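You operate a simulated robot arm through the tools that you are given. There is no shell and no other tool. Be economical: measure what you need, move in short steps, check, and stop when the job is done.

You run a simulated two-armed robot. Do the job below in one go: nothing can be reset, and whatever is moved stays where it is left.

TASK
Take the silver pouch from the bench fifty-seven and put it on the white sheets there. Put the grey mug on top of the white binder. Put one of the grey wheels from the second grey shelf from the bottom on the open lid of the grey case. Take the teal spool and leave it on the third grey shelf from the bottom. Put the purple spool on the desk fifty-nine away on the top grey shelf. Put the grey spool on the shelf under bench twenty-seven. Push the top middle clear drawer shut. Fetch the grey pack and set it on the shelf under desk sixty-two. The order is free. Set down upright: grey mug.

The check looks at the end state, three seconds after you hand in, the way a careful person would. Anything else that was tipped, shoved, dropped, spilled or broken makes it a failure. Lids that push on must go on centred and level and be pressed home; caps that screw on are set level and turned clockwise until they are tight. Flat cloth is picked up by pressing the open fingertips on it (5 to 10 N) and closing them slowly along it; thin cloth reads only 2 to 8 mm in the jaws.

THE ROBOT
Two 7-joint arms with fingered hands on one trunk, on a base that drives. Base frame: it is fixed to the floor where the robot stands at the start and does not move with it; the origin is under the middle of the robot, x ahead of it, y to its left, z up; the surface under the hand at the start is at about z = 0.78. Units: m, rad, N and s.
The left shoulder is at the start at [0.068, 0.174, 1.015], the right one opposite. With the tool pointing down near the work surface each hand reaches from about 0.34 to 0.76 m from the robot's upright axis, wherever it stands, measured 20 degrees to its own side. Places, roughly: grey mug (12x8x10 cm) [4.6, -1.5, 0.7]; grey pack (20x8x5 cm) [4.3, 3.9, 0.8]; grey spool (8x8x8 cm) [5.3, 3.7, 0.8]; grey wheel (8x8x4 cm) [4.7, -1.3, 0.6]; open lid of the grey case [1.6, 2.1, 1.1]; purple spool (8x8x8 cm) [4.6, 1.6, 0.8]; shelf under bench twenty-seven [4.7, 0.3, 0.3]; shelf under desk sixty-two [5.1, 4.5, 0.3]; silver pouch (9x13x2 cm) [0.5, -0.1, 0.8]; teal spool (8x8x8 cm) [4.7, -1.1, 1.6]; third grey shelf [4.8, -1.1, 1.2]; top grey shelf [4.8, -1.1, 1.6]; top middle clear drawer [5.3, 4.2, 1.2]; white binder [1.75, -0.75, 1.25]; white sheets (15x21x1 cm) [0.7, -0.6, 0.8]. Payload 3.8 kg a hand.
Tool frame (each hand has its own): the origin (TCP) lies between the finger pads and is the grasp point; the fingertips stand 0.026 m ahead of it; z points along the fingers, y is the line along which they close. The gripper opens to 0.132 m. The gripper's body begins 0.073 m behind the TCP. The gripper is a hand of 3 fingers: y runs from the thumb to the fingers, the wrist lies at [0, 0, -0.224] in the tool frame, and closing takes about 1.5 s.
Orientation is that of the tool frame in the base frame, as [roll, pitch, yaw] about the fixed x, y, z axes, in that order (R = Rz(yaw) Ry(pitch) Rx(roll)). With the fingers straight down and closing along the base's y, the tool's x points along the base's -x, its y along +y and its z along -z.

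THE INTERFACE
- The arms move only by the tool servo_tool. It takes "left_deltas", "right_deltas" or both (then of equal length, played together; a hand with none holds still); each is a list of rows, each an object (a shift or turn left out is 0, a gripper value left out holds the last) with "delta_rot": the turn, a rotation vector about the tool's x, y, z in units of 60 degrees (1.0 is 60 degrees), a list of three; "translation": the shift along the tool's x, y, z in units of 500 mm (1.0 is 500 mm), a list of three; "fingers": the finger opening in m, from 0 to 0.132. In form: [{"delta_rot": [wx, wy, wz], "translation": [dx, dy, dz], "fingers": fingers}, ...]. A call has 1 to 20 rows; each row is the pose to reach, as a shift and turn from the pose commanded when the call began, along the tool's axes at that moment. A call with a number of a shift or a turn outside -1 to 1 is refused whole. Rows are played at 5 a second. More than 0.05 m and 0.15 rad between two rows, or a gripper value outside its range, and nothing of the call is played. A pose out of reach is approached as far as the arm can. The call stops where the force on the tool passes 40 N (or 10 N more than at its start, if that is more) or the arm is blocked; 0.2 s more then pass. The fingers move at their own pace (about 0.108 m/s each) and stop on an object; they squeeze with about 32 N. The grip force told is the motor's: it shows also when the fingers shut on nothing. Time passes only in rows, and 0.2 s behind the last, so rows that repeat a pose let the fingers close. The reply holds the time, the measured pose of the TCP, the force on the tool along the base axes, the opening and the grip force, in the units named above and with some noise, with the torque about the TCP (base axes, N m) and any sound that the robot's microphone picked up.
- Cameras (640 x 400 px; columns grow to the right, rows downward): "scene" is now at [0.1687, -0.0444, 0.9275]; the picture's right is [-0.48, -0.88, 0.00], its down [0.02, -0.01, -1.00] and it looks along [0.88, -0.48, 0.02] (base axes); focal length 214 px, centre (320, 200). "left" rides on the left gripper at [-0.062, 0.003, -0.092] in its tool frame; the picture's right is [-0.05, -1.00, 0.00], its down [0.83, -0.04, -0.56] and it looks along [0.55, -0.03, 0.83] (tool axes); focal length 230 px, centre (320, 200). "right" rides on the right gripper at [0.062, 0.003, -0.092] in its tool frame; the picture's right is [-0.05, 1.00, 0.00], its down [-0.83, -0.04, -0.56] and it looks along [-0.55, -0.03, 0.83] (tool axes); focal length 230 px, centre (320, 200). There is no depth. A picture from a camera that has moved, and an enlarged one, comes with that camera's place and axes in the base frame and with its lens.
- grab_frame(camera): a new picture of that camera. The clock stands still meanwhile.
- slide_trunk(by): slides the trunk up (or, below 0, down) by that many m; the arms and the scene camera ride with it, the base frame stays. It gives what a move gives, with no picture.
- steer(legs): drives the robot by 1 to 6 legs, each [ahead, left, turn to the left] in m, m and rad, along the robot's own axes; the way and the turn of a leg run together, so that a leg with both is an arc; at most 1.5 m and 3.142 rad a leg. The arms and the cameras ride along, it lands a little off, and it stops where it bumps. It gives what a move gives.
- hand_shape(shape, hand): the hand has 3 fingers and takes this shape, open, in about a second: jaw (thumb against the fingers, like two jaws); tri (thumb and two fingers); tip (a fingertip pinch); poke (one finger out to press); point (the index stretched); flat (the hand flat); cup (the hand cupped); fist (a fist). The gripper value then closes the fingers along that shape, each until it touches; the sizes above hold for jaw. It gives what a move gives, with no picture.
- pan_tilt(pan, tilt): turns the head with the scene camera to pan (to the left, within 1.047 rad either way) and tilt (down, from -0.506 to 1.204), counted from straight ahead of the robot. It gives what a move gives.
- zoom(camera, box): a new picture of the part [left, top, right, bottom] of that camera's present view, enlarged. The clock stands still meanwhile.
- finish_job(): hands the job in; it is judged then, once.

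Go step by step. Nothing tells you exact positions but the pictures and the camera data: compare them with the known pose of the tool, close in by small moves and look again before you grip or let go. The budget is 217 turns and 228 pictures, counting those below and the enlarged ones. Unless the task says otherwise, let go and move clear before handing in.

The tools are called after "Request:" as a command line: name --argument value ..., lists and objects as JSON in quotes. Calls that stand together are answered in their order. servo_tool: Moves the arms, as the interface text tells. Its arguments: {"type":"object","properties":{"left_deltas":{"type":"array","items":{"type":"object","properties":{"delta_rot":{"type":"array","items":{"type":"number"}},"translation":{"type":"array","items":{"type":"number"}},"fingers":{"type":"number"}}}},"right_deltas":{"type":"array","items":{"type":"object","properties":{"delta_rot":{"type":"array","items":{"type":"number"}},"translation":{"type":"array","items":{"type":"number"}},"fingers":{"type":"number"}}}}},"required":[]} The other tools are called the same way: slide_trunk (by) slides the trunk up or down; hand_shape (shape, hand) gives the hand a shape; steer (legs) drives the base; pan_tilt (pan, tilt) turns the head that bears the scene camera; grab_frame (camera) takes a picture; zoom (camera, box) takes an enlarged picture of a part of a camera's view; finish_job () hands the job in.

At the start:

```text
clock: 0.0
left_tcp_pos: [0.4345, -0.0602, 1.0036]
left_tool_rot: [-3.141, 0.0, 3.141]
left_contact_force: [-0.6, -0.2, -0.9]
left_ft_torque: [-0.03, 0.0, 0.0]
left_width: 0.1322
left_gripper_force: 0.1
left_shape: jaw
right_tcp_pos: [0.3906, -0.4374, 0.9976]
right_tool_rot: [-3.141, -0.001, -3.141]
right_contact_force: [0.5, -0.5, 0.3]
right_ft_torque: [-0.01, 0.01, -0.04]
right_width: 0.1319
right_gripper_force: 0.0
right_shape: jaw
trunk travel left (down, up): [-0.325, 0.157]
robot x, y, heading: [-0.0046, -0.0, -0.001]
head pan, tilt: [-0.499, -0.021]
```

scene: 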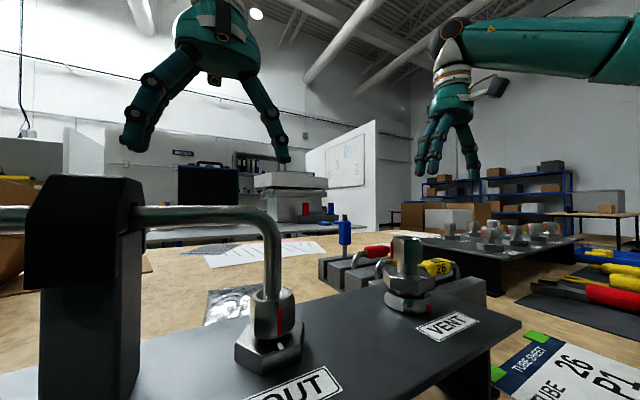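
right: 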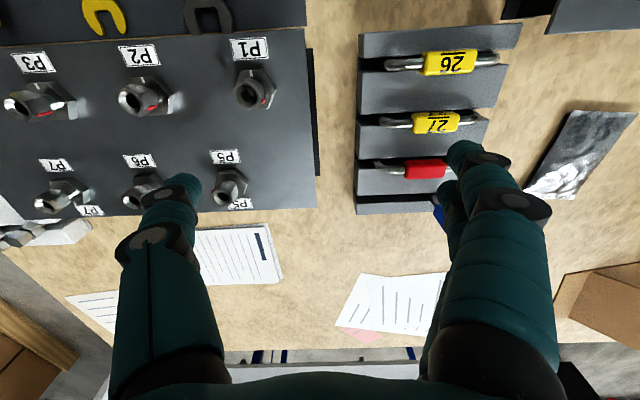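
left: 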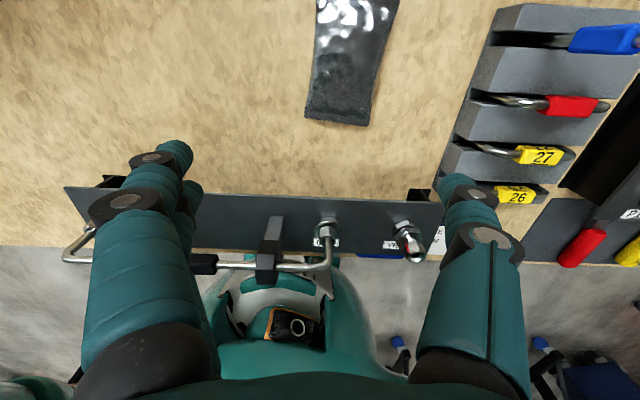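

The pouch lies under the left hand, at about [0.48, -0.08], with its long side along x. The target sheets look to be near [0.65, -0.61]. I'll close in with the left hand and look around.

Request:
servo_tool --left_deltas '[{"translation": [-0.045, -0.02, 0.06]}, {"translation": [-0.09, -0.04, 0.14]}, {"translation": [-0.09, -0.04, 0.2]}]'

Request:
grab_frame --camera "left"

Request:
pan_tilt --pan -0.9 --tilt 0.6

Request:
grab_frame --camera "scene"

```text
clock: 0.8
left_tcp_pos: [0.4788, -0.081, 0.9037]
left_tool_rot: [-3.138, 0.0, 3.139]
left_contact_force: [0.3, 1.2, 0.0]
left_ft_torque: [0.02, 0.02, 0.01]
left_width: 0.1319
left_gripper_force: 0.0
left_shape: jaw
right_tcp_pos: [0.3918, -0.4385, 0.9981]
right_tool_rot: [3.141, -0.001, 3.141]
right_contact_force: [0.9, -0.5, -0.6]
right_ft_torque: [0.0, -0.05, 0.02]
right_width: 0.1318
right_gripper_force: 0.1
right_shape: jaw
trunk travel left (down, up): [-0.325, 0.157]
robot x, y, heading: [-0.0001, 0.0003, 0.004]
head pan, tilt: [-0.499, -0.021]
```

```text
224 pictures are left
camera left: at [0.5409, -0.0768, 0.9962], right [0.05, -1.0, 0.0], down [-0.83, -0.04, 0.56], along [-0.55, -0.03, -0.83], focal length 230 px, centre (320, 200)
```

left: 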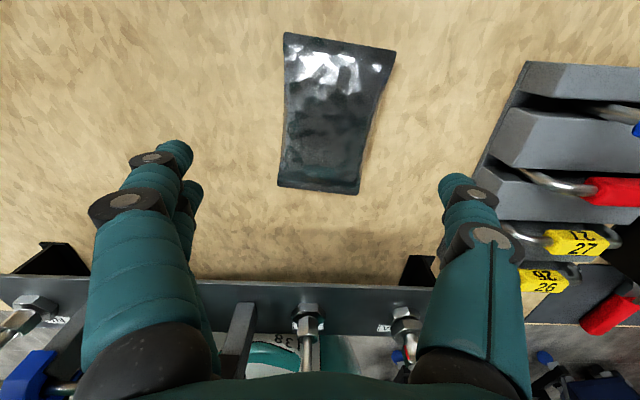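

```text
clock: 1.8
left_tcp_pos: [0.4798, -0.0813, 0.9034]
left_tool_rot: [-3.14, 0.0, -3.141]
left_contact_force: [-0.1, 0.3, -0.3]
left_ft_torque: [0.0, -0.01, 0.01]
left_width: 0.1319
left_gripper_force: 0.1
left_shape: jaw
right_tcp_pos: [0.3924, -0.4377, 0.9974]
right_tool_rot: [3.141, -0.001, -3.141]
right_contact_force: [0.2, -0.2, 0.4]
right_ft_torque: [-0.01, 0.03, 0.03]
right_width: 0.1318
right_gripper_force: 0.0
right_shape: jaw
trunk travel left (down, up): [-0.325, 0.157]
robot x, y, heading: [0.0006, -0.0001, 0.001]
head pan, tilt: [-0.901, 0.6]
```

```text
223 pictures are left
camera scene: at [0.1451, -0.0708, 0.8705], right [-0.78, -0.62, 0.0], down [-0.35, 0.44, -0.83], along [0.51, -0.65, -0.56], focal length 214 px, centre (320, 200)
```

scene: 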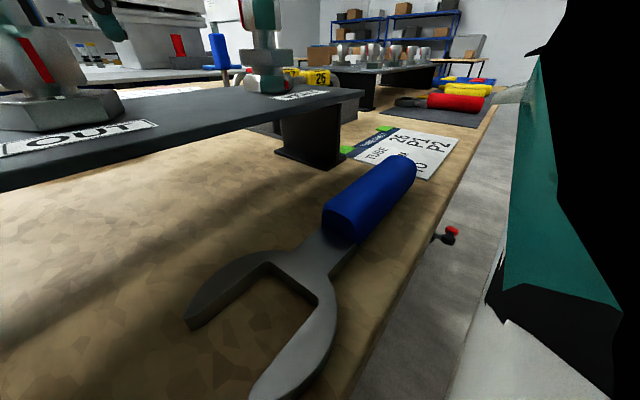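

The pouch centre is at about [0.48, -0.088], right under the hand. I'll go down and grip it across its width.

Request:
servo_tool --left_deltas '[{"translation": [0, -0.012, 0.08]}, {"translation": [0, -0.013, 0.14]}, {"translation": [0, -0.013, 0.172]}, {"translation": [0, -0.013, 0.182]}]'

Request:
grab_frame --camera "left"

```text
clock: 2.8
left_tcp_pos: [0.4792, -0.0873, 0.811]
left_tool_rot: [-3.139, 0.001, 3.141]
left_contact_force: [0.1, -0.6, -0.5]
left_ft_torque: [0.0, 0.0, 0.02]
left_width: 0.1318
left_gripper_force: 0.2
left_shape: jaw
right_tcp_pos: [0.391, -0.4384, 0.9978]
right_tool_rot: [-3.142, -0.001, 3.141]
right_contact_force: [-0.2, 0.8, 0.6]
right_ft_torque: [-0.01, 0.01, 0.0]
right_width: 0.132
right_gripper_force: 0.1
right_shape: jaw
trunk travel left (down, up): [-0.325, 0.157]
robot x, y, heading: [-0.0008, -0.0011, 0.0]
head pan, tilt: [-0.901, 0.6]
```

```text
222 pictures are left
camera left: at [0.5406, -0.0826, 0.9053], right [0.05, -1.0, 0.0], down [-0.83, -0.04, 0.55], along [-0.55, -0.03, -0.83], focal length 230 px, centre (320, 200)
```

left: 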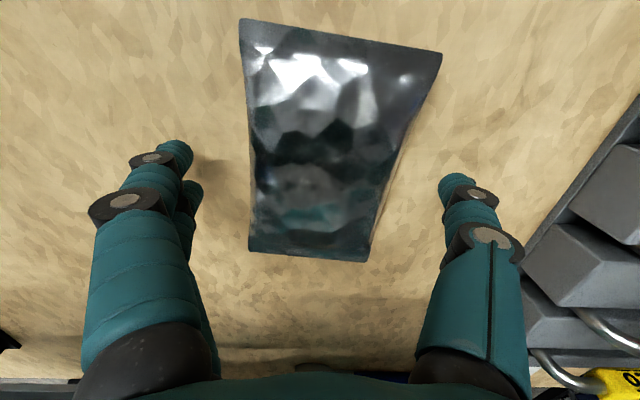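

Request:
servo_tool --left_deltas '[{"translation": [0, 0, 0.006], "fingers": 0.04}, {"translation": [0, 0, 0.006], "fingers": 0.02}, {"translation": [0, 0, 0.006], "fingers": 0.02}, {"translation": [0, 0, 0.006], "fingers": 0.0}, {"translation": [0, 0, 0.006], "fingers": 0.0}, {"translation": [0, 0, 0.006], "fingers": 0.0}, {"translation": [0, 0, 0.006], "fingers": 0.0}]'

Request:
grab_frame --camera "left"

```text
clock: 4.4
left_tcp_pos: [0.4793, -0.085, 0.8102]
left_tool_rot: [-3.14, -0.001, 3.141]
left_contact_force: [-0.5, 0.1, 0.1]
left_ft_torque: [0.01, -0.04, 0.0]
left_width: 0.0757
left_gripper_force: 31.8
left_shape: jaw
right_tcp_pos: [0.3903, -0.4378, 0.9978]
right_tool_rot: [-3.14, 0.0, -3.141]
right_contact_force: [-0.3, 0.6, 0.7]
right_ft_torque: [0.01, 0.01, 0.0]
right_width: 0.1319
right_gripper_force: 0.0
right_shape: jaw
trunk travel left (down, up): [-0.325, 0.157]
robot x, y, heading: [-0.0041, 0.0022, -0.0]
head pan, tilt: [-0.901, 0.6]
```

```text
221 pictures are left
camera left: at [0.5406, -0.0821, 0.9027], right [0.05, -1.0, 0.0], down [-0.83, -0.04, 0.56], along [-0.55, -0.03, -0.83], focal length 230 px, centre (320, 200)
```

left: 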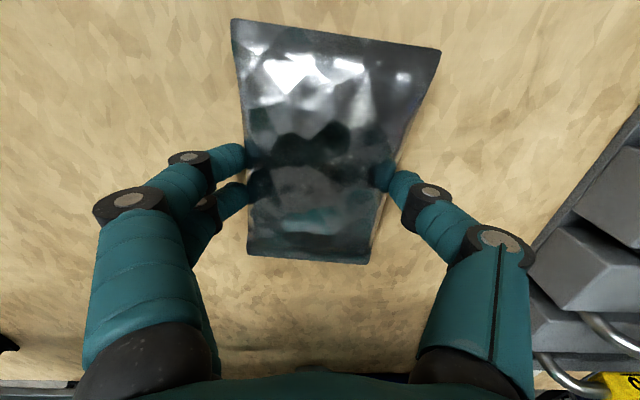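

The pouch is gripped. I'll lift it, then check the floor on my right before I drive sideways.

Request:
servo_tool --left_deltas '[{"translation": [0, 0, -0.08]}, {"translation": [0, 0, -0.16]}, {"translation": [0, 0, -0.24]}, {"translation": [0, 0, -0.32]}, {"translation": [0, 0, -0.36]}]'

Request:
pan_tilt --pan -1.047 --tilt 0.1

Request:
grab_frame --camera "scene"

Request:
grab_frame --camera "left"

```text
clock: 5.6
left_tcp_pos: [0.4813, -0.0849, 0.9921]
left_tool_rot: [3.141, 0.0, 3.141]
left_contact_force: [0.5, 0.4, 0.7]
left_ft_torque: [0.02, 0.01, 0.0]
left_width: 0.0758
left_gripper_force: 31.9
left_shape: jaw
right_tcp_pos: [0.3915, -0.4377, 0.9979]
right_tool_rot: [3.141, 0.001, -3.141]
right_contact_force: [0.6, 0.0, 0.5]
right_ft_torque: [0.02, 0.0, 0.0]
right_width: 0.1318
right_gripper_force: 0.0
right_shape: jaw
trunk travel left (down, up): [-0.325, 0.157]
robot x, y, heading: [0.0018, -0.0003, 0.001]
head pan, tilt: [-0.901, 0.6]
```

```text
clock: 6.5
left_tcp_pos: [0.4804, -0.0847, 0.9911]
left_tool_rot: [-3.14, 0.001, 3.141]
left_contact_force: [0.6, 0.0, -0.3]
left_ft_torque: [0.01, 0.02, 0.01]
left_width: 0.076
left_gripper_force: 32.0
left_shape: jaw
right_tcp_pos: [0.3908, -0.4378, 0.9977]
right_tool_rot: [3.141, -0.001, -3.141]
right_contact_force: [-0.3, 0.8, -0.5]
right_ft_torque: [0.0, -0.03, 0.0]
right_width: 0.1317
right_gripper_force: 0.1
right_shape: jaw
trunk travel left (down, up): [-0.325, 0.157]
robot x, y, heading: [0.0008, -0.0019, 0.001]
head pan, tilt: [-1.047, 0.099]
```

```text
220 pictures are left
camera scene: at [0.1362, -0.0812, 0.9165], right [-0.87, -0.5, 0.0], down [-0.05, 0.09, -0.99], along [0.5, -0.86, -0.1], focal length 214 px, centre (320, 200)
```

scene: 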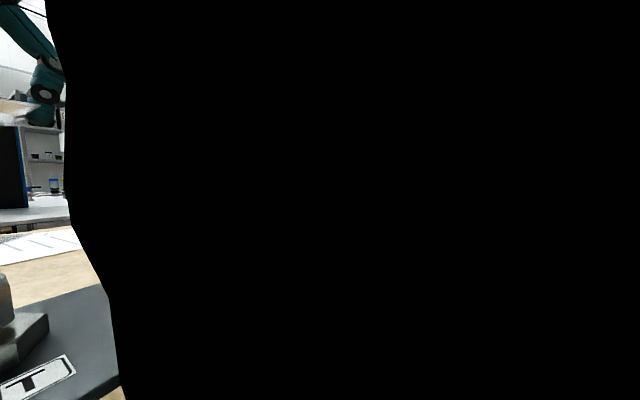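

```text
219 pictures are left
camera left: at [0.5422, -0.081, 1.0845], right [0.05, -1.0, 0.0], down [-0.83, -0.04, 0.56], along [-0.55, -0.03, -0.83], focal length 230 px, centre (320, 200)
```

left: 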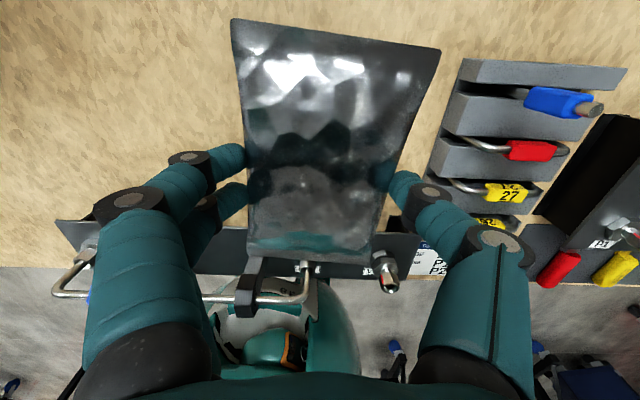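

Request:
steer --legs '[[-0.05, -0.35, 0], [0, -0.35, 0]]'

Request:
pan_tilt --pan 0.3 --tilt 0.5

Request:
grab_frame --camera "scene"

Request:
grab_frame --camera "right"

Request:
grab_frame --camera "left"

```text
clock: 13.3
left_tcp_pos: [0.4283, -0.7797, 0.9919]
left_tool_rot: [-3.139, -0.001, 3.133]
left_contact_force: [-0.4, 0.4, -1.6]
left_ft_torque: [-0.01, 0.02, 0.01]
left_width: 0.076
left_gripper_force: 31.9
left_shape: jaw
right_tcp_pos: [0.3353, -1.1333, 0.9985]
right_tool_rot: [-3.141, 0.0, 3.135]
right_contact_force: [0.7, -0.5, 0.1]
right_ft_torque: [0.02, -0.01, 0.05]
right_width: 0.1316
right_gripper_force: 0.1
right_shape: jaw
trunk travel left (down, up): [-0.325, 0.157]
robot x, y, heading: [-0.0535, -0.6928, -0.002]
head pan, tilt: [-1.047, 0.099]
```

```text
clock: 14.8
left_tcp_pos: [0.4287, -0.7799, 0.9905]
left_tool_rot: [-3.14, -0.001, 3.135]
left_contact_force: [0.7, 0.4, -0.3]
left_ft_torque: [0.02, 0.0, 0.01]
left_width: 0.0758
left_gripper_force: 31.7
left_shape: jaw
right_tcp_pos: [0.3357, -1.1327, 0.9977]
right_tool_rot: [3.141, -0.001, 3.135]
right_contact_force: [-0.3, 0.1, -0.4]
right_ft_torque: [0.0, 0.01, -0.03]
right_width: 0.1321
right_gripper_force: 0.1
right_shape: jaw
trunk travel left (down, up): [-0.325, 0.157]
robot x, y, heading: [-0.0512, -0.6932, -0.012]
head pan, tilt: [0.3, 0.499]
```

```text
218 pictures are left
camera scene: at [0.1253, -0.6682, 0.8795], right [0.29, -0.96, 0.0], down [-0.46, -0.14, -0.88], along [0.84, 0.25, -0.48], focal length 214 px, centre (320, 200)
```

scene: 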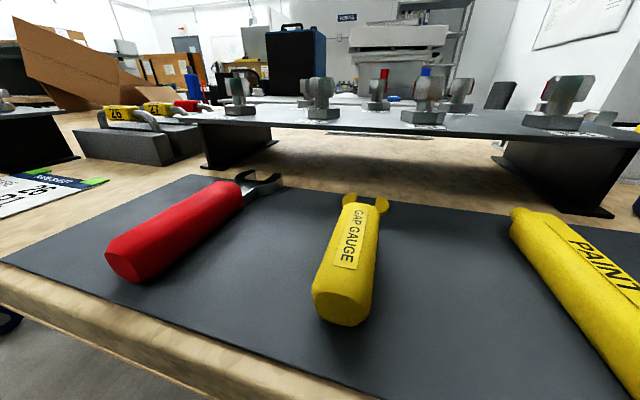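

```text
217 pictures are left
camera right: at [0.275, -1.1299, 1.0912], right [0.06, 1.0, 0.0], down [0.83, -0.05, 0.56], along [0.55, -0.03, -0.83], focal length 230 px, centre (320, 200)
```

right: 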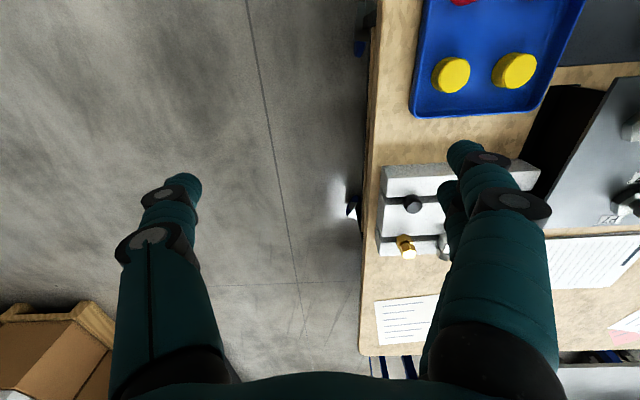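

```text
216 pictures are left
camera left: at [0.4896, -0.777, 1.0846], right [0.04, -1.0, 0.0], down [-0.83, -0.04, 0.56], along [-0.55, -0.03, -0.83], focal length 230 px, centre (320, 200)
```

left: 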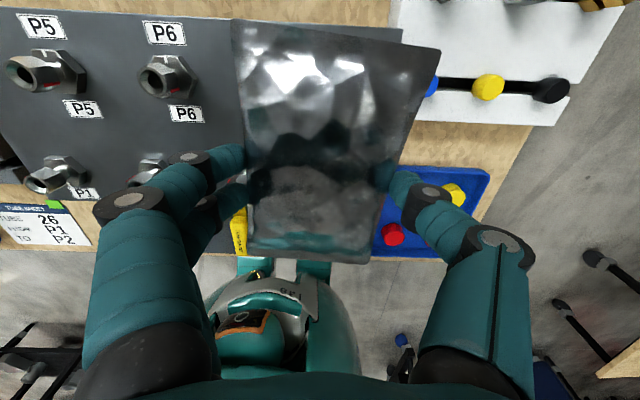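

The sheets lie at about [0.65, -0.61], just behind the P1–P7 panel. I'll bring the pouch over them and check with the right camera.

Request:
servo_tool --left_deltas '[{"translation": [-0.08, 0.05, 0]}, {"translation": [-0.16, 0.1, 0]}, {"translation": [-0.24, 0.15, 0]}, {"translation": [-0.3, 0.21, 0]}, {"translation": [-0.36, 0.27, 0]}, {"translation": [-0.4, 0.33, 0]}]'

Request:
grab_frame --camera "left"

Request:
grab_frame --camera "right"

Request:
grab_frame --camera "scene"

```text
clock: 16.2
left_tcp_pos: [0.624, -0.6127, 0.9926]
left_tool_rot: [-3.142, 0.002, 3.133]
left_contact_force: [0.4, -0.4, 0.4]
left_ft_torque: [-0.01, -0.03, -0.03]
left_width: 0.0757
left_gripper_force: 32.1
left_shape: jaw
left hand out of reach, approached as far as the arm can: row 6
right_tcp_pos: [0.3346, -1.1324, 0.9975]
right_tool_rot: [3.141, 0.002, 3.135]
right_contact_force: [0.5, 0.5, 0.1]
right_ft_torque: [-0.02, 0.01, -0.01]
right_width: 0.1318
right_gripper_force: 0.0
right_shape: jaw
trunk travel left (down, up): [-0.325, 0.157]
robot x, y, heading: [-0.0493, -0.6918, -0.01]
head pan, tilt: [0.3, 0.499]
```

```text
215 pictures are left
camera left: at [0.6853, -0.6096, 1.0848], right [0.04, -1.0, 0.0], down [-0.83, -0.04, 0.55], along [-0.55, -0.02, -0.83], focal length 230 px, centre (320, 200)
```

left: 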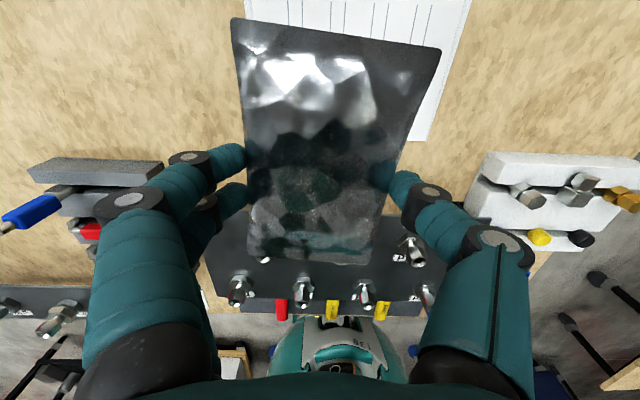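

```text
214 pictures are left
camera right: at [0.275, -1.1293, 1.0913], right [0.06, 1.0, 0.0], down [0.83, -0.05, 0.56], along [0.55, -0.03, -0.83], focal length 230 px, centre (320, 200)
```

right: 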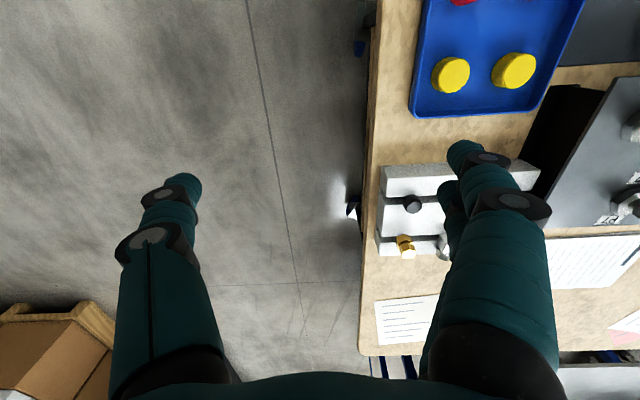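

```text
213 pictures are left
camera scene: at [0.1253, -0.6677, 0.8795], right [0.29, -0.96, 0.0], down [-0.46, -0.14, -0.88], along [0.84, 0.25, -0.48], focal length 214 px, centre (320, 200)
```

scene: 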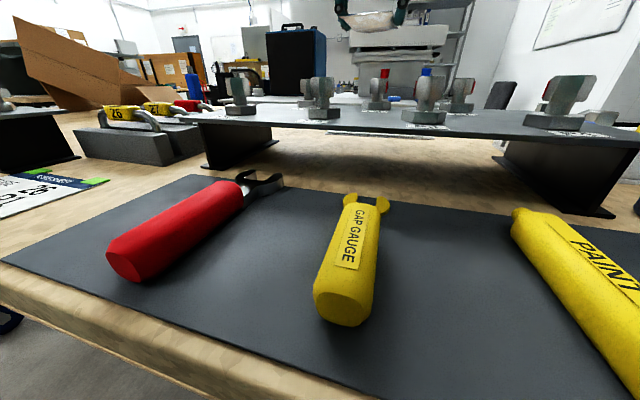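

The sheet spans about x 0.59–0.735 and y -0.745 to -0.535, so its centre is near [0.66, -0.64]. I'll drive ahead 5 cm and then lower the pouch over it.

Request:
steer --legs '[[0.05, 0, 0]]'

```text
clock: 17.2
left_tcp_pos: [0.6758, -0.6139, 0.9912]
left_tool_rot: [-3.14, -0.001, 3.134]
left_contact_force: [0.2, 0.5, -0.9]
left_ft_torque: [0.04, 0.04, -0.02]
left_width: 0.0754
left_gripper_force: 32.4
left_shape: jaw
right_tcp_pos: [0.388, -1.1343, 0.9969]
right_tool_rot: [3.141, 0.0, 3.134]
right_contact_force: [-0.2, 0.0, 0.3]
right_ft_torque: [-0.02, 0.03, 0.02]
right_width: 0.1318
right_gripper_force: 0.1
right_shape: jaw
trunk travel left (down, up): [-0.325, 0.157]
robot x, y, heading: [-0.0019, -0.695, -0.005]
head pan, tilt: [0.3, 0.499]
```

Request:
servo_tool --left_deltas '[{"translation": [0.03, -0.06, 0.06]}, {"translation": [0.03, -0.06, 0.14]}, {"translation": [0.03, -0.06, 0.22]}, {"translation": [0.03, -0.06, 0.28]}]'

Request:
grab_frame --camera "left"

Request:
grab_frame --camera "scene"

```text
clock: 18.2
left_tcp_pos: [0.6868, -0.6535, 0.8538]
left_tool_rot: [3.14, 0.0, 3.134]
left_contact_force: [0.5, -0.5, -0.7]
left_ft_torque: [-0.03, 0.03, 0.01]
left_width: 0.0755
left_gripper_force: 32.1
left_shape: jaw
left hand out of reach, approached as far as the arm can: row 1, 2, 3, 4
right_tcp_pos: [0.3871, -1.1338, 0.9976]
right_tool_rot: [-3.14, 0.001, 3.135]
right_contact_force: [-0.2, -0.1, 0.4]
right_ft_torque: [0.02, -0.01, 0.01]
right_width: 0.132
right_gripper_force: 0.0
right_shape: jaw
trunk travel left (down, up): [-0.325, 0.157]
robot x, y, heading: [-0.0011, -0.6925, -0.007]
head pan, tilt: [0.3, 0.499]
```

```text
212 pictures are left
camera left: at [0.7484, -0.6507, 0.9468], right [0.04, -1.0, 0.0], down [-0.83, -0.04, 0.56], along [-0.56, -0.03, -0.83], focal length 230 px, centre (320, 200)
```

left: 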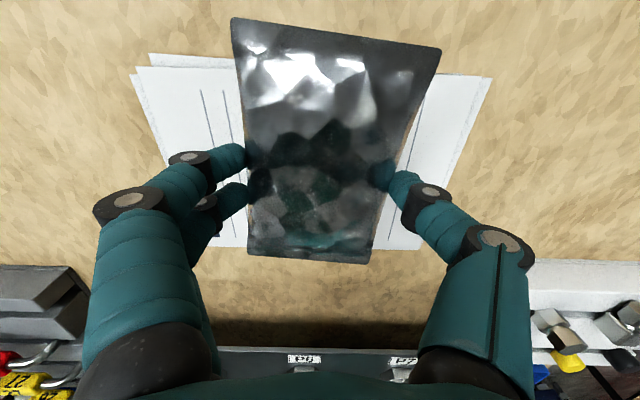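

```text
211 pictures are left
camera scene: at [0.1764, -0.6683, 0.8794], right [0.29, -0.96, 0.0], down [-0.46, -0.14, -0.88], along [0.84, 0.25, -0.48], focal length 214 px, centre (320, 200)
```

scene: 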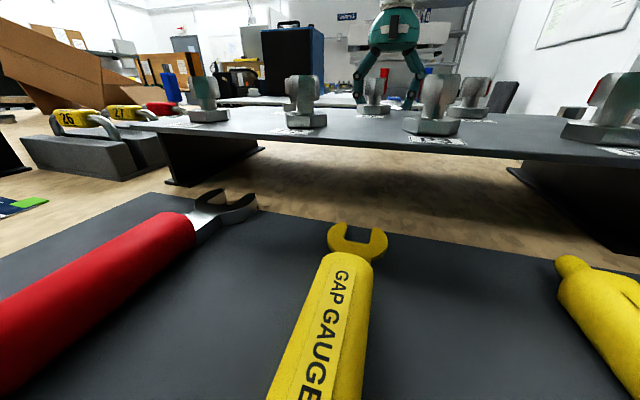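

Request:
servo_tool --left_deltas '[{"translation": [0.06, 0.0, 0.02]}, {"translation": [0.1, 0.0, 0.04]}]'

```text
clock: 18.8
left_tcp_pos: [0.6835, -0.6672, 0.8351]
left_tool_rot: [-3.141, -0.001, 3.133]
left_contact_force: [-0.6, -0.6, -0.8]
left_ft_torque: [0.0, 0.04, -0.03]
left_width: 0.0756
left_gripper_force: 32.5
left_shape: jaw
left hand out of reach, approached as far as the arm can: row 1, 2
right_tcp_pos: [0.3871, -1.1328, 0.998]
right_tool_rot: [-3.141, 0.0, 3.135]
right_contact_force: [-0.9, -0.2, -0.3]
right_ft_torque: [0.01, -0.02, -0.03]
right_width: 0.1319
right_gripper_force: 0.0
right_shape: jaw
trunk travel left (down, up): [-0.325, 0.157]
robot x, y, heading: [-0.0017, -0.6929, -0.01]
head pan, tilt: [0.3, 0.499]
```

The arm is near its limit here, so I'll shift the base a little to centre the pouch on the sheets.

Request:
steer --legs '[[-0.024, 0.017, 0]]'

Request:
servo_tool --left_deltas '[{"translation": [0, 0, 0.012]}, {"translation": [0, 0, 0.02]}]'

Request:
grab_frame --camera "left"

```text
clock: 19.6
left_tcp_pos: [0.6598, -0.6491, 0.8353]
left_tool_rot: [3.141, -0.001, 3.135]
left_contact_force: [-0.1, -0.3, 0.1]
left_ft_torque: [0.01, 0.0, -0.03]
left_width: 0.0757
left_gripper_force: 31.7
left_shape: jaw
right_tcp_pos: [0.3641, -1.1166, 0.999]
right_tool_rot: [-3.14, 0.002, 3.134]
right_contact_force: [-0.6, 0.4, -0.1]
right_ft_torque: [-0.02, -0.01, 0.01]
right_width: 0.1319
right_gripper_force: 0.1
right_shape: jaw
trunk travel left (down, up): [-0.325, 0.157]
robot x, y, heading: [-0.022, -0.6776, -0.01]
head pan, tilt: [0.3, 0.499]
```

```text
clock: 20.2
left_tcp_pos: [0.6608, -0.6508, 0.8245]
left_tool_rot: [-3.141, -0.003, 3.135]
left_contact_force: [0.0, -0.6, -0.3]
left_ft_torque: [0.02, 0.0, 0.01]
left_width: 0.0756
left_gripper_force: 32.1
left_shape: jaw
right_tcp_pos: [0.3639, -1.1161, 0.9979]
right_tool_rot: [-3.14, -0.001, 3.134]
right_contact_force: [-0.4, 0.5, -0.6]
right_ft_torque: [0.02, -0.03, -0.02]
right_width: 0.132
right_gripper_force: 0.2
right_shape: jaw
trunk travel left (down, up): [-0.325, 0.157]
robot x, y, heading: [-0.0188, -0.6764, -0.006]
head pan, tilt: [0.3, 0.499]
```

```text
210 pictures are left
camera left: at [0.7217, -0.6475, 0.9175], right [0.05, -1.0, 0.0], down [-0.83, -0.04, 0.56], along [-0.56, -0.02, -0.83], focal length 230 px, centre (320, 200)
```

left: 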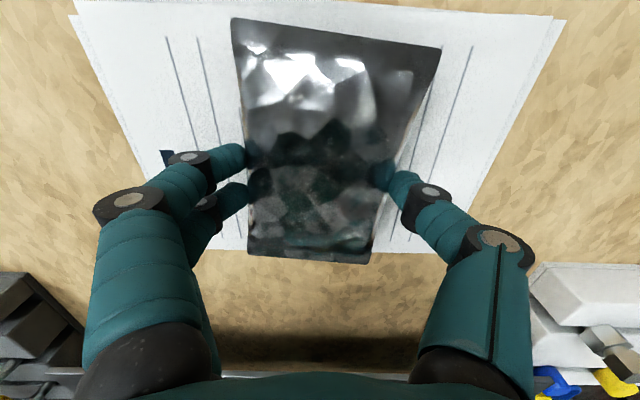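

Request:
servo_tool --left_deltas '[{"translation": [-0.01, 0, 0.006]}, {"translation": [-0.01, 0, 0.012]}, {"translation": [-0.01, 0, 0.014]}]'

```text
clock: 21.0
left_tcp_pos: [0.6613, -0.6498, 0.8187]
left_tool_rot: [3.142, -0.002, 3.135]
left_contact_force: [-0.3, -0.1, 0.1]
left_ft_torque: [-0.02, -0.02, 0.04]
left_width: 0.0755
left_gripper_force: 32.2
left_shape: jaw
left hand out of reach, approached as far as the arm can: row 1, 2, 3
right_tcp_pos: [0.3636, -1.1158, 0.9975]
right_tool_rot: [3.141, 0.001, 3.135]
right_contact_force: [0.2, -0.6, 0.3]
right_ft_torque: [0.0, -0.01, 0.0]
right_width: 0.1321
right_gripper_force: 0.0
right_shape: jaw
trunk travel left (down, up): [-0.325, 0.157]
robot x, y, heading: [-0.0231, -0.6773, -0.009]
head pan, tilt: [0.3, 0.499]
```

Request:
servo_tool --left_deltas '[{"translation": [0.0, 0, 0.006]}, {"translation": [0.0, 0, 0.01]}, {"translation": [0.0, 0, 0.01], "fingers": 0.09}, {"translation": [0.0, 0, 0.01], "fingers": 0.132}, {"translation": [0.0, 0, 0.01], "fingers": 0.132}, {"translation": [0, 0, -0.05], "fingers": 0.132}, {"translation": [0, 0, -0.13], "fingers": 0.132}, {"translation": [0, 0, -0.21], "fingers": 0.132}, {"translation": [0, 0, -0.29], "fingers": 0.132}, {"translation": [0, 0, -0.35], "fingers": 0.132}]'

Request:
grab_frame --camera "left"

```text
clock: 23.2
left_tcp_pos: [0.6347, -0.6381, 0.9853]
left_tool_rot: [-3.141, -0.003, 3.136]
left_contact_force: [0.4, -0.5, -0.4]
left_ft_torque: [-0.01, -0.04, 0.01]
left_width: 0.132
left_gripper_force: 0.0
left_shape: jaw
left hand out of reach, approached as far as the arm can: row 8, 9, 10
right_tcp_pos: [0.363, -1.1159, 0.999]
right_tool_rot: [-3.139, 0.002, 3.135]
right_contact_force: [-0.4, 0.5, 0.0]
right_ft_torque: [-0.03, -0.03, 0.0]
right_width: 0.1318
right_gripper_force: 0.1
right_shape: jaw
trunk travel left (down, up): [-0.325, 0.157]
robot x, y, heading: [-0.0249, -0.6746, -0.009]
head pan, tilt: [0.3, 0.499]
```

```text
209 pictures are left
camera left: at [0.696, -0.6343, 1.0782], right [0.05, -1.0, 0.0], down [-0.83, -0.04, 0.56], along [-0.56, -0.03, -0.83], focal length 230 px, centre (320, 200)
```

left: 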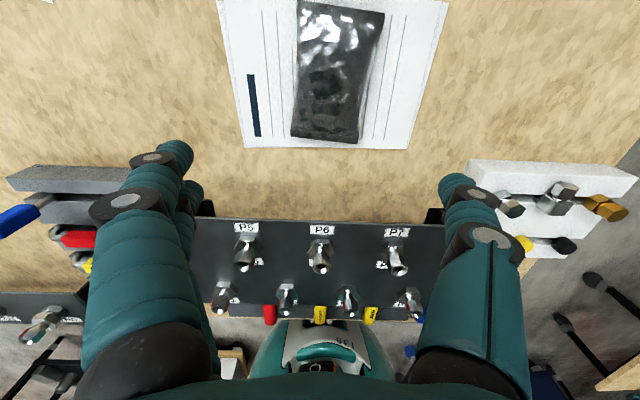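

The pouch is lying on the sheets. Next I'll tuck both hands in, back off from the bench and look over the room.

Request:
servo_tool --left_deltas '[{"translation": [0.08, 0, -0.02]}, {"translation": [0.16, 0.03, -0.04]}, {"translation": [0.24, 0.06, -0.06]}, {"translation": [0.32, 0.1, -0.08]}, {"translation": [0.4, 0.14, -0.1]}, {"translation": [0.48, 0.18, -0.1]}, {"translation": [0.5, 0.18, -0.1]}]' --right_deltas '[{"translation": [0, 0.05, -0.02]}, {"translation": [0, 0.12, -0.04]}, {"translation": [0, 0.18, -0.06]}, {"translation": [0, 0.25, -0.08]}, {"translation": [0, 0.3, -0.1]}, {"translation": [0, 0.34, -0.1]}, {"translation": [0, 0.36, -0.1]}]'

Request:
steer --legs '[[-0.4, 0, 0]]'

Request:
pan_tilt --pan -0.6 --tilt 0.15

Request:
grab_frame --camera "scene"

Request:
pan_tilt --pan 0.7 --tilt 0.15

Request:
grab_frame --camera "scene"

```text
clock: 24.8
left_tcp_pos: [0.3859, -0.5462, 1.033]
left_tool_rot: [-3.141, -0.003, 3.134]
left_contact_force: [0.0, -0.1, 0.0]
left_ft_torque: [0.0, -0.01, 0.01]
left_width: 0.1317
left_gripper_force: 0.2
left_shape: jaw
right_tcp_pos: [0.365, -0.9375, 1.0493]
right_tool_rot: [-3.141, 0.0, 3.133]
right_contact_force: [-0.6, 0.5, -0.4]
right_ft_torque: [0.0, -0.01, -0.01]
right_width: 0.132
right_gripper_force: 0.2
right_shape: jaw
trunk travel left (down, up): [-0.325, 0.157]
robot x, y, heading: [-0.0239, -0.6741, -0.004]
head pan, tilt: [0.3, 0.499]
```

```text
clock: 27.3
left_tcp_pos: [-0.0079, -0.5427, 1.0346]
left_tool_rot: [3.142, -0.003, 3.132]
left_contact_force: [0.2, -0.1, -0.1]
left_ft_torque: [-0.02, 0.02, 0.0]
left_width: 0.1318
left_gripper_force: 0.0
left_shape: jaw
right_tcp_pos: [-0.0311, -0.9339, 1.0477]
right_tool_rot: [-3.141, 0.0, 3.133]
right_contact_force: [0.2, -0.2, 0.2]
right_ft_torque: [0.02, -0.01, 0.01]
right_width: 0.1318
right_gripper_force: 0.0
right_shape: jaw
trunk travel left (down, up): [-0.325, 0.157]
robot x, y, heading: [-0.4224, -0.6755, -0.003]
head pan, tilt: [0.3, 0.499]
```

```text
clock: 28.5
left_tcp_pos: [-0.009, -0.5437, 1.0338]
left_tool_rot: [-3.142, -0.002, 3.133]
left_contact_force: [-0.8, 0.9, 0.1]
left_ft_torque: [-0.02, -0.02, 0.02]
left_width: 0.1319
left_gripper_force: 0.1
left_shape: jaw
right_tcp_pos: [-0.0306, -0.934, 1.0478]
right_tool_rot: [-3.141, 0.002, 3.131]
right_contact_force: [-0.8, -0.4, 0.5]
right_ft_torque: [0.01, -0.03, 0.0]
right_width: 0.1321
right_gripper_force: 0.1
right_shape: jaw
trunk travel left (down, up): [-0.325, 0.157]
robot x, y, heading: [-0.4205, -0.6743, -0.006]
head pan, tilt: [-0.6, 0.15]
```

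```text
208 pictures are left
camera scene: at [-0.253, -0.7281, 0.9118], right [-0.57, -0.82, 0.0], down [-0.12, 0.09, -0.99], along [0.81, -0.56, -0.15], focal length 214 px, centre (320, 200)
```

scene: 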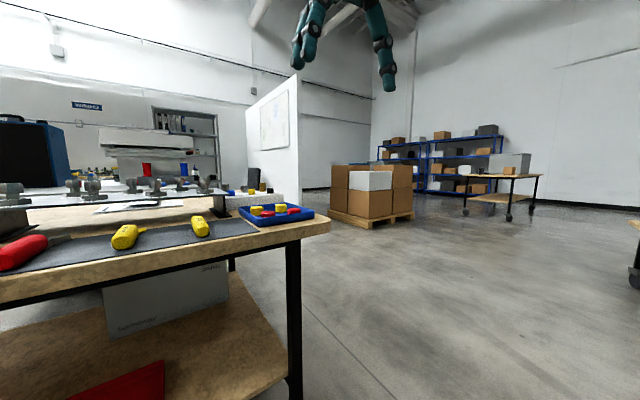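

```text
clock: 30.0
left_tcp_pos: [-0.0088, -0.5437, 1.034]
left_tool_rot: [-3.14, -0.001, 3.133]
left_contact_force: [-0.3, 0.7, 0.7]
left_ft_torque: [0.0, -0.04, 0.02]
left_width: 0.1318
left_gripper_force: 0.1
left_shape: jaw
right_tcp_pos: [-0.0307, -0.9337, 1.0484]
right_tool_rot: [3.141, 0.0, 3.132]
right_contact_force: [0.5, 0.2, -0.7]
right_ft_torque: [-0.01, 0.0, 0.03]
right_width: 0.1317
right_gripper_force: 0.0
right_shape: jaw
trunk travel left (down, up): [-0.325, 0.157]
robot x, y, heading: [-0.4184, -0.6725, -0.002]
head pan, tilt: [0.7, 0.15]
```

```text
207 pictures are left
camera scene: at [-0.2577, -0.6161, 0.9119], right [0.64, -0.77, 0.0], down [-0.12, -0.1, -0.99], along [0.76, 0.63, -0.15], focal length 214 px, centre (320, 200)
```

scene: 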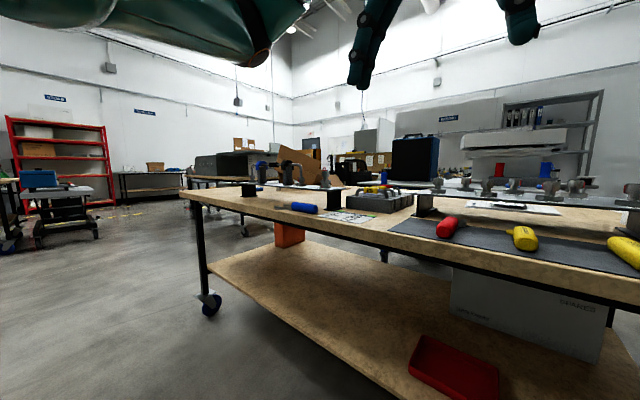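

Request:
pan_tilt --pan -0.45 --tilt 0.0

Request:
zoom --camera "scene" --box '[100, 80, 420, 280]'

```text
clock: 31.3
left_tcp_pos: [-0.0082, -0.5439, 1.0339]
left_tool_rot: [-3.141, -0.001, 3.134]
left_contact_force: [0.4, 0.3, -0.3]
left_ft_torque: [-0.03, -0.02, 0.0]
left_width: 0.1318
left_gripper_force: 0.1
left_shape: jaw
right_tcp_pos: [-0.0302, -0.9352, 1.0493]
right_tool_rot: [3.14, 0.001, 3.133]
right_contact_force: [-0.9, 0.1, 0.0]
right_ft_torque: [0.03, -0.02, -0.03]
right_width: 0.132
right_gripper_force: 0.1
right_shape: jaw
trunk travel left (down, up): [-0.325, 0.157]
robot x, y, heading: [-0.4178, -0.6731, -0.01]
head pan, tilt: [-0.45, 0.0]
```

```text
2.00 times, centred on (260, 180) of scene
camera zoom: at [-0.2484, -0.7149, 0.9256], right [-0.44, -0.9, 0.0], down [0.0, 0.0, -1.0], along [0.9, -0.44, 0.0], focal length 429 px, centre (440, 240)
```

zoom: 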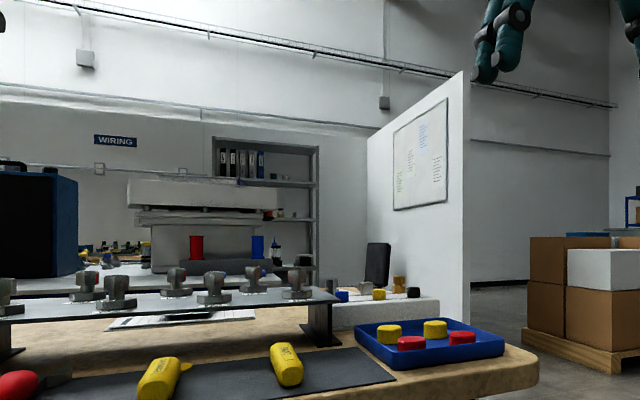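

A partition runs along y≈-2 from x≈2.1 on, and the grey shelf stands beyond it at x≈4.8. I'll go round the right end of the bench and look down the aisle.

Request:
steer --legs '[[0, -0.95, 0], [0.9, 0, 0]]'

Request:
pan_tilt --pan 0.0 --tilt 0.2

Request:
grab_frame --camera "scene"

Request:
pan_tilt --pan 0.8 --tilt 0.1

Request:
grab_frame --camera "scene"

```text
clock: 44.3
left_tcp_pos: [0.8832, -1.4818, 1.0339]
left_tool_rot: [-3.141, -0.001, 3.139]
left_contact_force: [0.7, -0.8, 0.0]
left_ft_torque: [0.02, 0.01, 0.01]
left_width: 0.1319
left_gripper_force: 0.1
left_shape: jaw
right_tcp_pos: [0.8643, -1.8711, 1.0489]
right_tool_rot: [-3.14, -0.001, 3.137]
right_contact_force: [-0.3, -0.1, 0.7]
right_ft_torque: [-0.01, 0.0, 0.0]
right_width: 0.1316
right_gripper_force: 0.0
right_shape: jaw
trunk travel left (down, up): [-0.325, 0.157]
robot x, y, heading: [0.4697, -1.6113, -0.006]
head pan, tilt: [-0.45, 0.0]
```

```text
clock: 45.2
left_tcp_pos: [0.8845, -1.4807, 1.0344]
left_tool_rot: [-3.141, -0.003, 3.137]
left_contact_force: [0.0, -0.2, 0.6]
left_ft_torque: [-0.01, 0.03, 0.01]
left_width: 0.1322
left_gripper_force: 0.0
left_shape: jaw
right_tcp_pos: [0.8645, -1.872, 1.0486]
right_tool_rot: [3.142, 0.0, 3.139]
right_contact_force: [-0.2, -0.3, -0.3]
right_ft_torque: [0.03, 0.03, 0.0]
right_width: 0.1317
right_gripper_force: 0.0
right_shape: jaw
trunk travel left (down, up): [-0.325, 0.157]
robot x, y, heading: [0.4748, -1.6085, -0.003]
head pan, tilt: [0.0, 0.201]
```

```text
205 pictures are left
camera scene: at [0.6569, -1.6151, 0.9072], right [0.0, -1.0, 0.0], down [-0.2, 0.0, -0.98], along [0.98, 0.0, -0.2], focal length 214 px, centre (320, 200)
```

scene: 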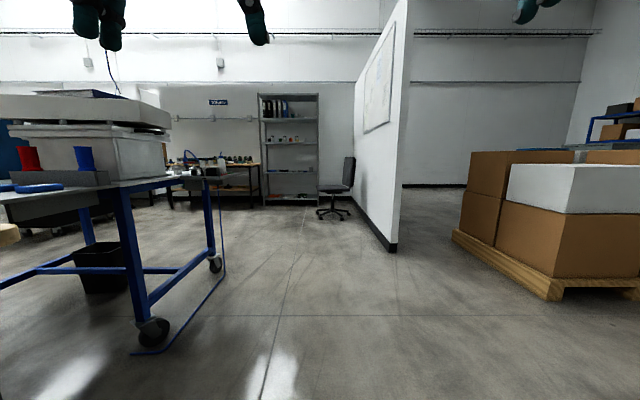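

```text
clock: 46.3
left_tcp_pos: [0.8837, -1.4811, 1.0346]
left_tool_rot: [3.141, -0.003, 3.137]
left_contact_force: [0.0, -0.4, 0.7]
left_ft_torque: [0.05, -0.01, 0.0]
left_width: 0.1318
left_gripper_force: 0.0
left_shape: jaw
right_tcp_pos: [0.8643, -1.8719, 1.0481]
right_tool_rot: [-3.14, 0.0, 3.14]
right_contact_force: [0.4, 0.1, 0.9]
right_ft_torque: [-0.01, -0.01, 0.03]
right_width: 0.132
right_gripper_force: 0.0
right_shape: jaw
trunk travel left (down, up): [-0.325, 0.157]
robot x, y, heading: [0.4736, -1.6126, -0.006]
head pan, tilt: [0.799, 0.099]
```

```text
204 pictures are left
camera scene: at [0.6282, -1.549, 0.9165], right [0.71, -0.7, 0.0], down [-0.07, -0.07, -0.99], along [0.7, 0.71, -0.1], focal length 214 px, centre (320, 200)
```

scene: 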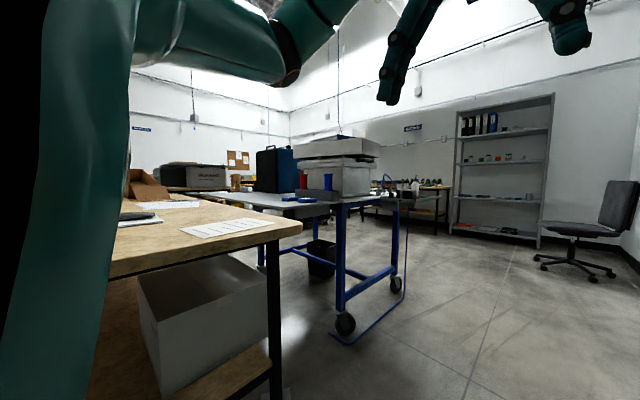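

The aisle is clear: the second bench is on the left, a chair stands at about [3.9, -1.85], and the shelf front is at x≈4.6. I'll drive up to the shelf.

Request:
steer --legs '[[1.4, 0.1, 0], [1.0, 0.25, 0], [0.6, 0.15, 0]]'

Request:
pan_tilt --pan 0.0 --tilt 0.1

Request:
grab_frame --camera "scene"

Request:
zoom --camera "scene" --box '[240, 60, 440, 260]'

```text
clock: 61.4
left_tcp_pos: [3.9168, -0.9875, 1.0345]
left_tool_rot: [3.141, -0.002, -3.133]
left_contact_force: [0.4, -1.0, -0.8]
left_ft_torque: [-0.03, 0.0, 0.02]
left_width: 0.132
left_gripper_force: 0.0
left_shape: jaw
right_tcp_pos: [3.9017, -1.3786, 1.0487]
right_tool_rot: [-3.141, 0.0, -3.132]
right_contact_force: [-0.7, -1.3, 0.3]
right_ft_torque: [0.0, 0.01, 0.02]
right_width: 0.1319
right_gripper_force: 0.1
right_shape: jaw
trunk travel left (down, up): [-0.325, 0.157]
robot x, y, heading: [3.5107, -1.1224, 0.011]
head pan, tilt: [0.799, 0.099]
```

```text
clock: 62.6
left_tcp_pos: [3.9163, -0.9876, 1.0343]
left_tool_rot: [-3.141, -0.001, -3.133]
left_contact_force: [0.7, -0.6, -0.3]
left_ft_torque: [0.03, -0.01, 0.0]
left_width: 0.1317
left_gripper_force: 0.0
left_shape: jaw
right_tcp_pos: [3.9014, -1.3799, 1.0486]
right_tool_rot: [3.14, 0.0, -3.133]
right_contact_force: [0.7, -0.6, 0.1]
right_ft_torque: [-0.01, -0.01, -0.03]
right_width: 0.1317
right_gripper_force: 0.1
right_shape: jaw
trunk travel left (down, up): [-0.325, 0.157]
robot x, y, heading: [3.5108, -1.1254, 0.011]
head pan, tilt: [0.0, 0.099]
```

```text
203 pictures are left
camera scene: at [3.6901, -1.1234, 0.9166], right [0.01, -1.0, 0.0], down [-0.1, 0.0, -1.0], along [0.99, 0.01, -0.1], focal length 214 px, centre (320, 200)
```

scene: 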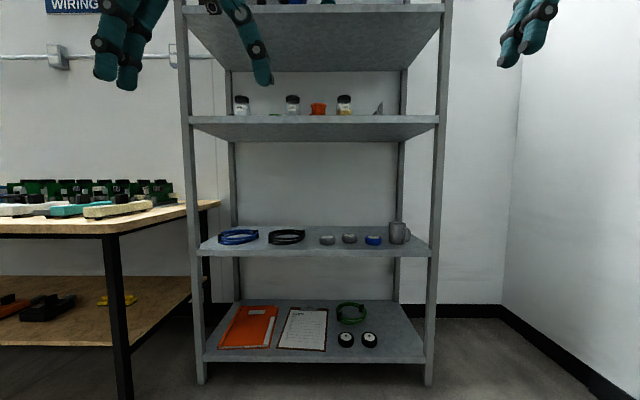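

```text
2.00 times, centred on (340, 160) of scene
camera zoom: at [3.6901, -1.1234, 0.9166], right [0.01, -1.0, 0.0], down [-0.1, 0.0, -1.0], along [0.99, 0.01, -0.1], focal length 429 px, centre (280, 280)
```

zoom: 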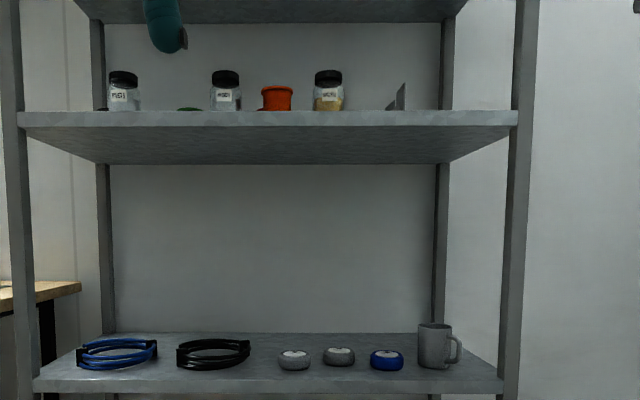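

I see the shelf clearly: the grey wheels are at about y -1.145 and -1.25, and the mug is at y≈-1.47 with its handle to the right. I'll do the teal spool first, so I'll raise the trunk and look at the top shelf.

Request:
slide_trunk --by 0.157

Request:
pan_tilt --pan 0.0 --tilt -0.3

Request:
zoom --camera "scene" --box '[160, 60, 480, 260]'

```text
clock: 64.4
left_tcp_pos: [3.917, -0.9874, 1.1896]
left_tool_rot: [-3.14, -0.005, -3.133]
left_contact_force: [0.3, 0.2, -0.6]
left_ft_torque: [-0.02, 0.01, 0.02]
left_width: 0.1318
left_gripper_force: 0.0
left_shape: jaw
right_tcp_pos: [3.9024, -1.3784, 1.2043]
right_tool_rot: [-3.14, -0.002, -3.135]
right_contact_force: [-0.8, 0.5, -0.1]
right_ft_torque: [0.01, 0.0, 0.0]
right_width: 0.1317
right_gripper_force: 0.1
right_shape: jaw
trunk travel left (down, up): [-0.482, 0.0]
robot x, y, heading: [3.5081, -1.1202, 0.01]
head pan, tilt: [0.0, 0.099]
```

```text
clock: 65.2
left_tcp_pos: [3.9164, -0.9864, 1.1905]
left_tool_rot: [-3.142, -0.003, -3.135]
left_contact_force: [1.0, -0.4, -0.3]
left_ft_torque: [0.02, 0.01, 0.02]
left_width: 0.1322
left_gripper_force: 0.0
left_shape: jaw
right_tcp_pos: [3.8996, -1.3768, 1.2039]
right_tool_rot: [-3.141, 0.0, -3.133]
right_contact_force: [0.0, -0.7, 0.3]
right_ft_torque: [-0.02, 0.0, 0.01]
right_width: 0.1319
right_gripper_force: 0.1
right_shape: jaw
trunk travel left (down, up): [-0.482, 0.0]
robot x, y, heading: [3.512, -1.1215, 0.011]
head pan, tilt: [0.0, -0.3]
```

```text
2.00 times, centred on (320, 160) of scene
camera zoom: at [3.6963, -1.1234, 1.1443], right [0.01, -1.0, 0.0], down [0.29, 0.0, -0.96], along [0.96, 0.01, 0.29], focal length 429 px, centre (320, 280)
```

zoom: 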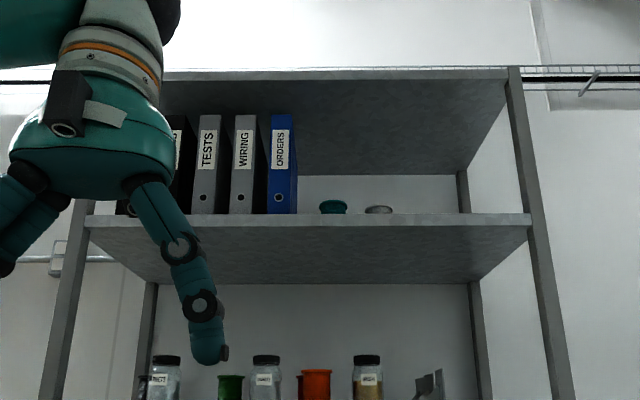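

The teal spool shows just above the top shelf lip, at y≈-1.145, to the right of the blue binder. I'll turn the left hand forwards and raise it so its camera looks over the shelf.

Request:
servo_tool --left_deltas '[{"delta_rot": [0, -0.137, 0], "translation": [-0.03, 0, -0.09]}, {"delta_rot": [0, -0.274, 0], "translation": [-0.06, 0, -0.18]}, {"delta_rot": [0, -0.411, 0], "translation": [-0.09, 0, -0.27]}, {"delta_rot": [0, -0.548, 0], "translation": [-0.12, 0, -0.36]}, {"delta_rot": [0, -0.685, 0], "translation": [-0.15, 0, -0.45]}, {"delta_rot": [0, -0.822, 0], "translation": [-0.18, 0, -0.54]}, {"delta_rot": [0, -0.959, 0], "translation": [-0.21, 0, -0.63]}]'

Request:
grab_frame --camera "left"

```text
clock: 66.8
left_tcp_pos: [4.0233, -0.9866, 1.5093]
left_tool_rot: [3.138, 1.008, -3.134]
left_contact_force: [-0.5, 0.2, 0.4]
left_ft_torque: [-0.01, -0.03, -0.01]
left_width: 0.1321
left_gripper_force: 0.1
left_shape: jaw
right_tcp_pos: [3.9009, -1.378, 1.2046]
right_tool_rot: [-3.141, 0.001, -3.134]
right_contact_force: [-0.1, 0.4, 0.0]
right_ft_torque: [0.02, 0.01, 0.0]
right_width: 0.1319
right_gripper_force: 0.0
right_shape: jaw
trunk travel left (down, up): [-0.482, 0.0]
robot x, y, heading: [3.5087, -1.1224, 0.01]
head pan, tilt: [0.0, -0.3]
```

```text
200 pictures are left
camera left: at [3.9779, -0.9835, 1.611], right [0.04, -1.0, 0.04], down [-0.91, -0.05, -0.4], along [0.41, -0.02, -0.91], focal length 230 px, centre (320, 200)
```

left: 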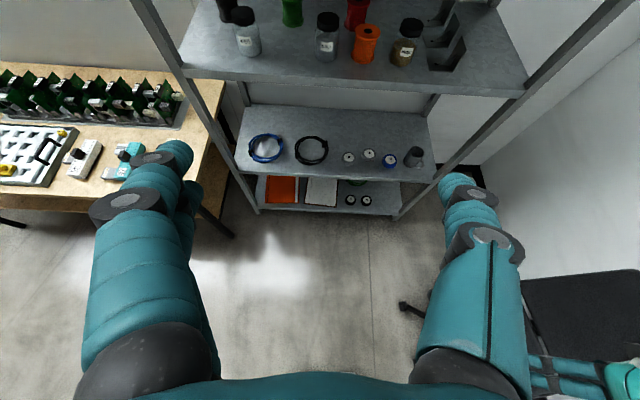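

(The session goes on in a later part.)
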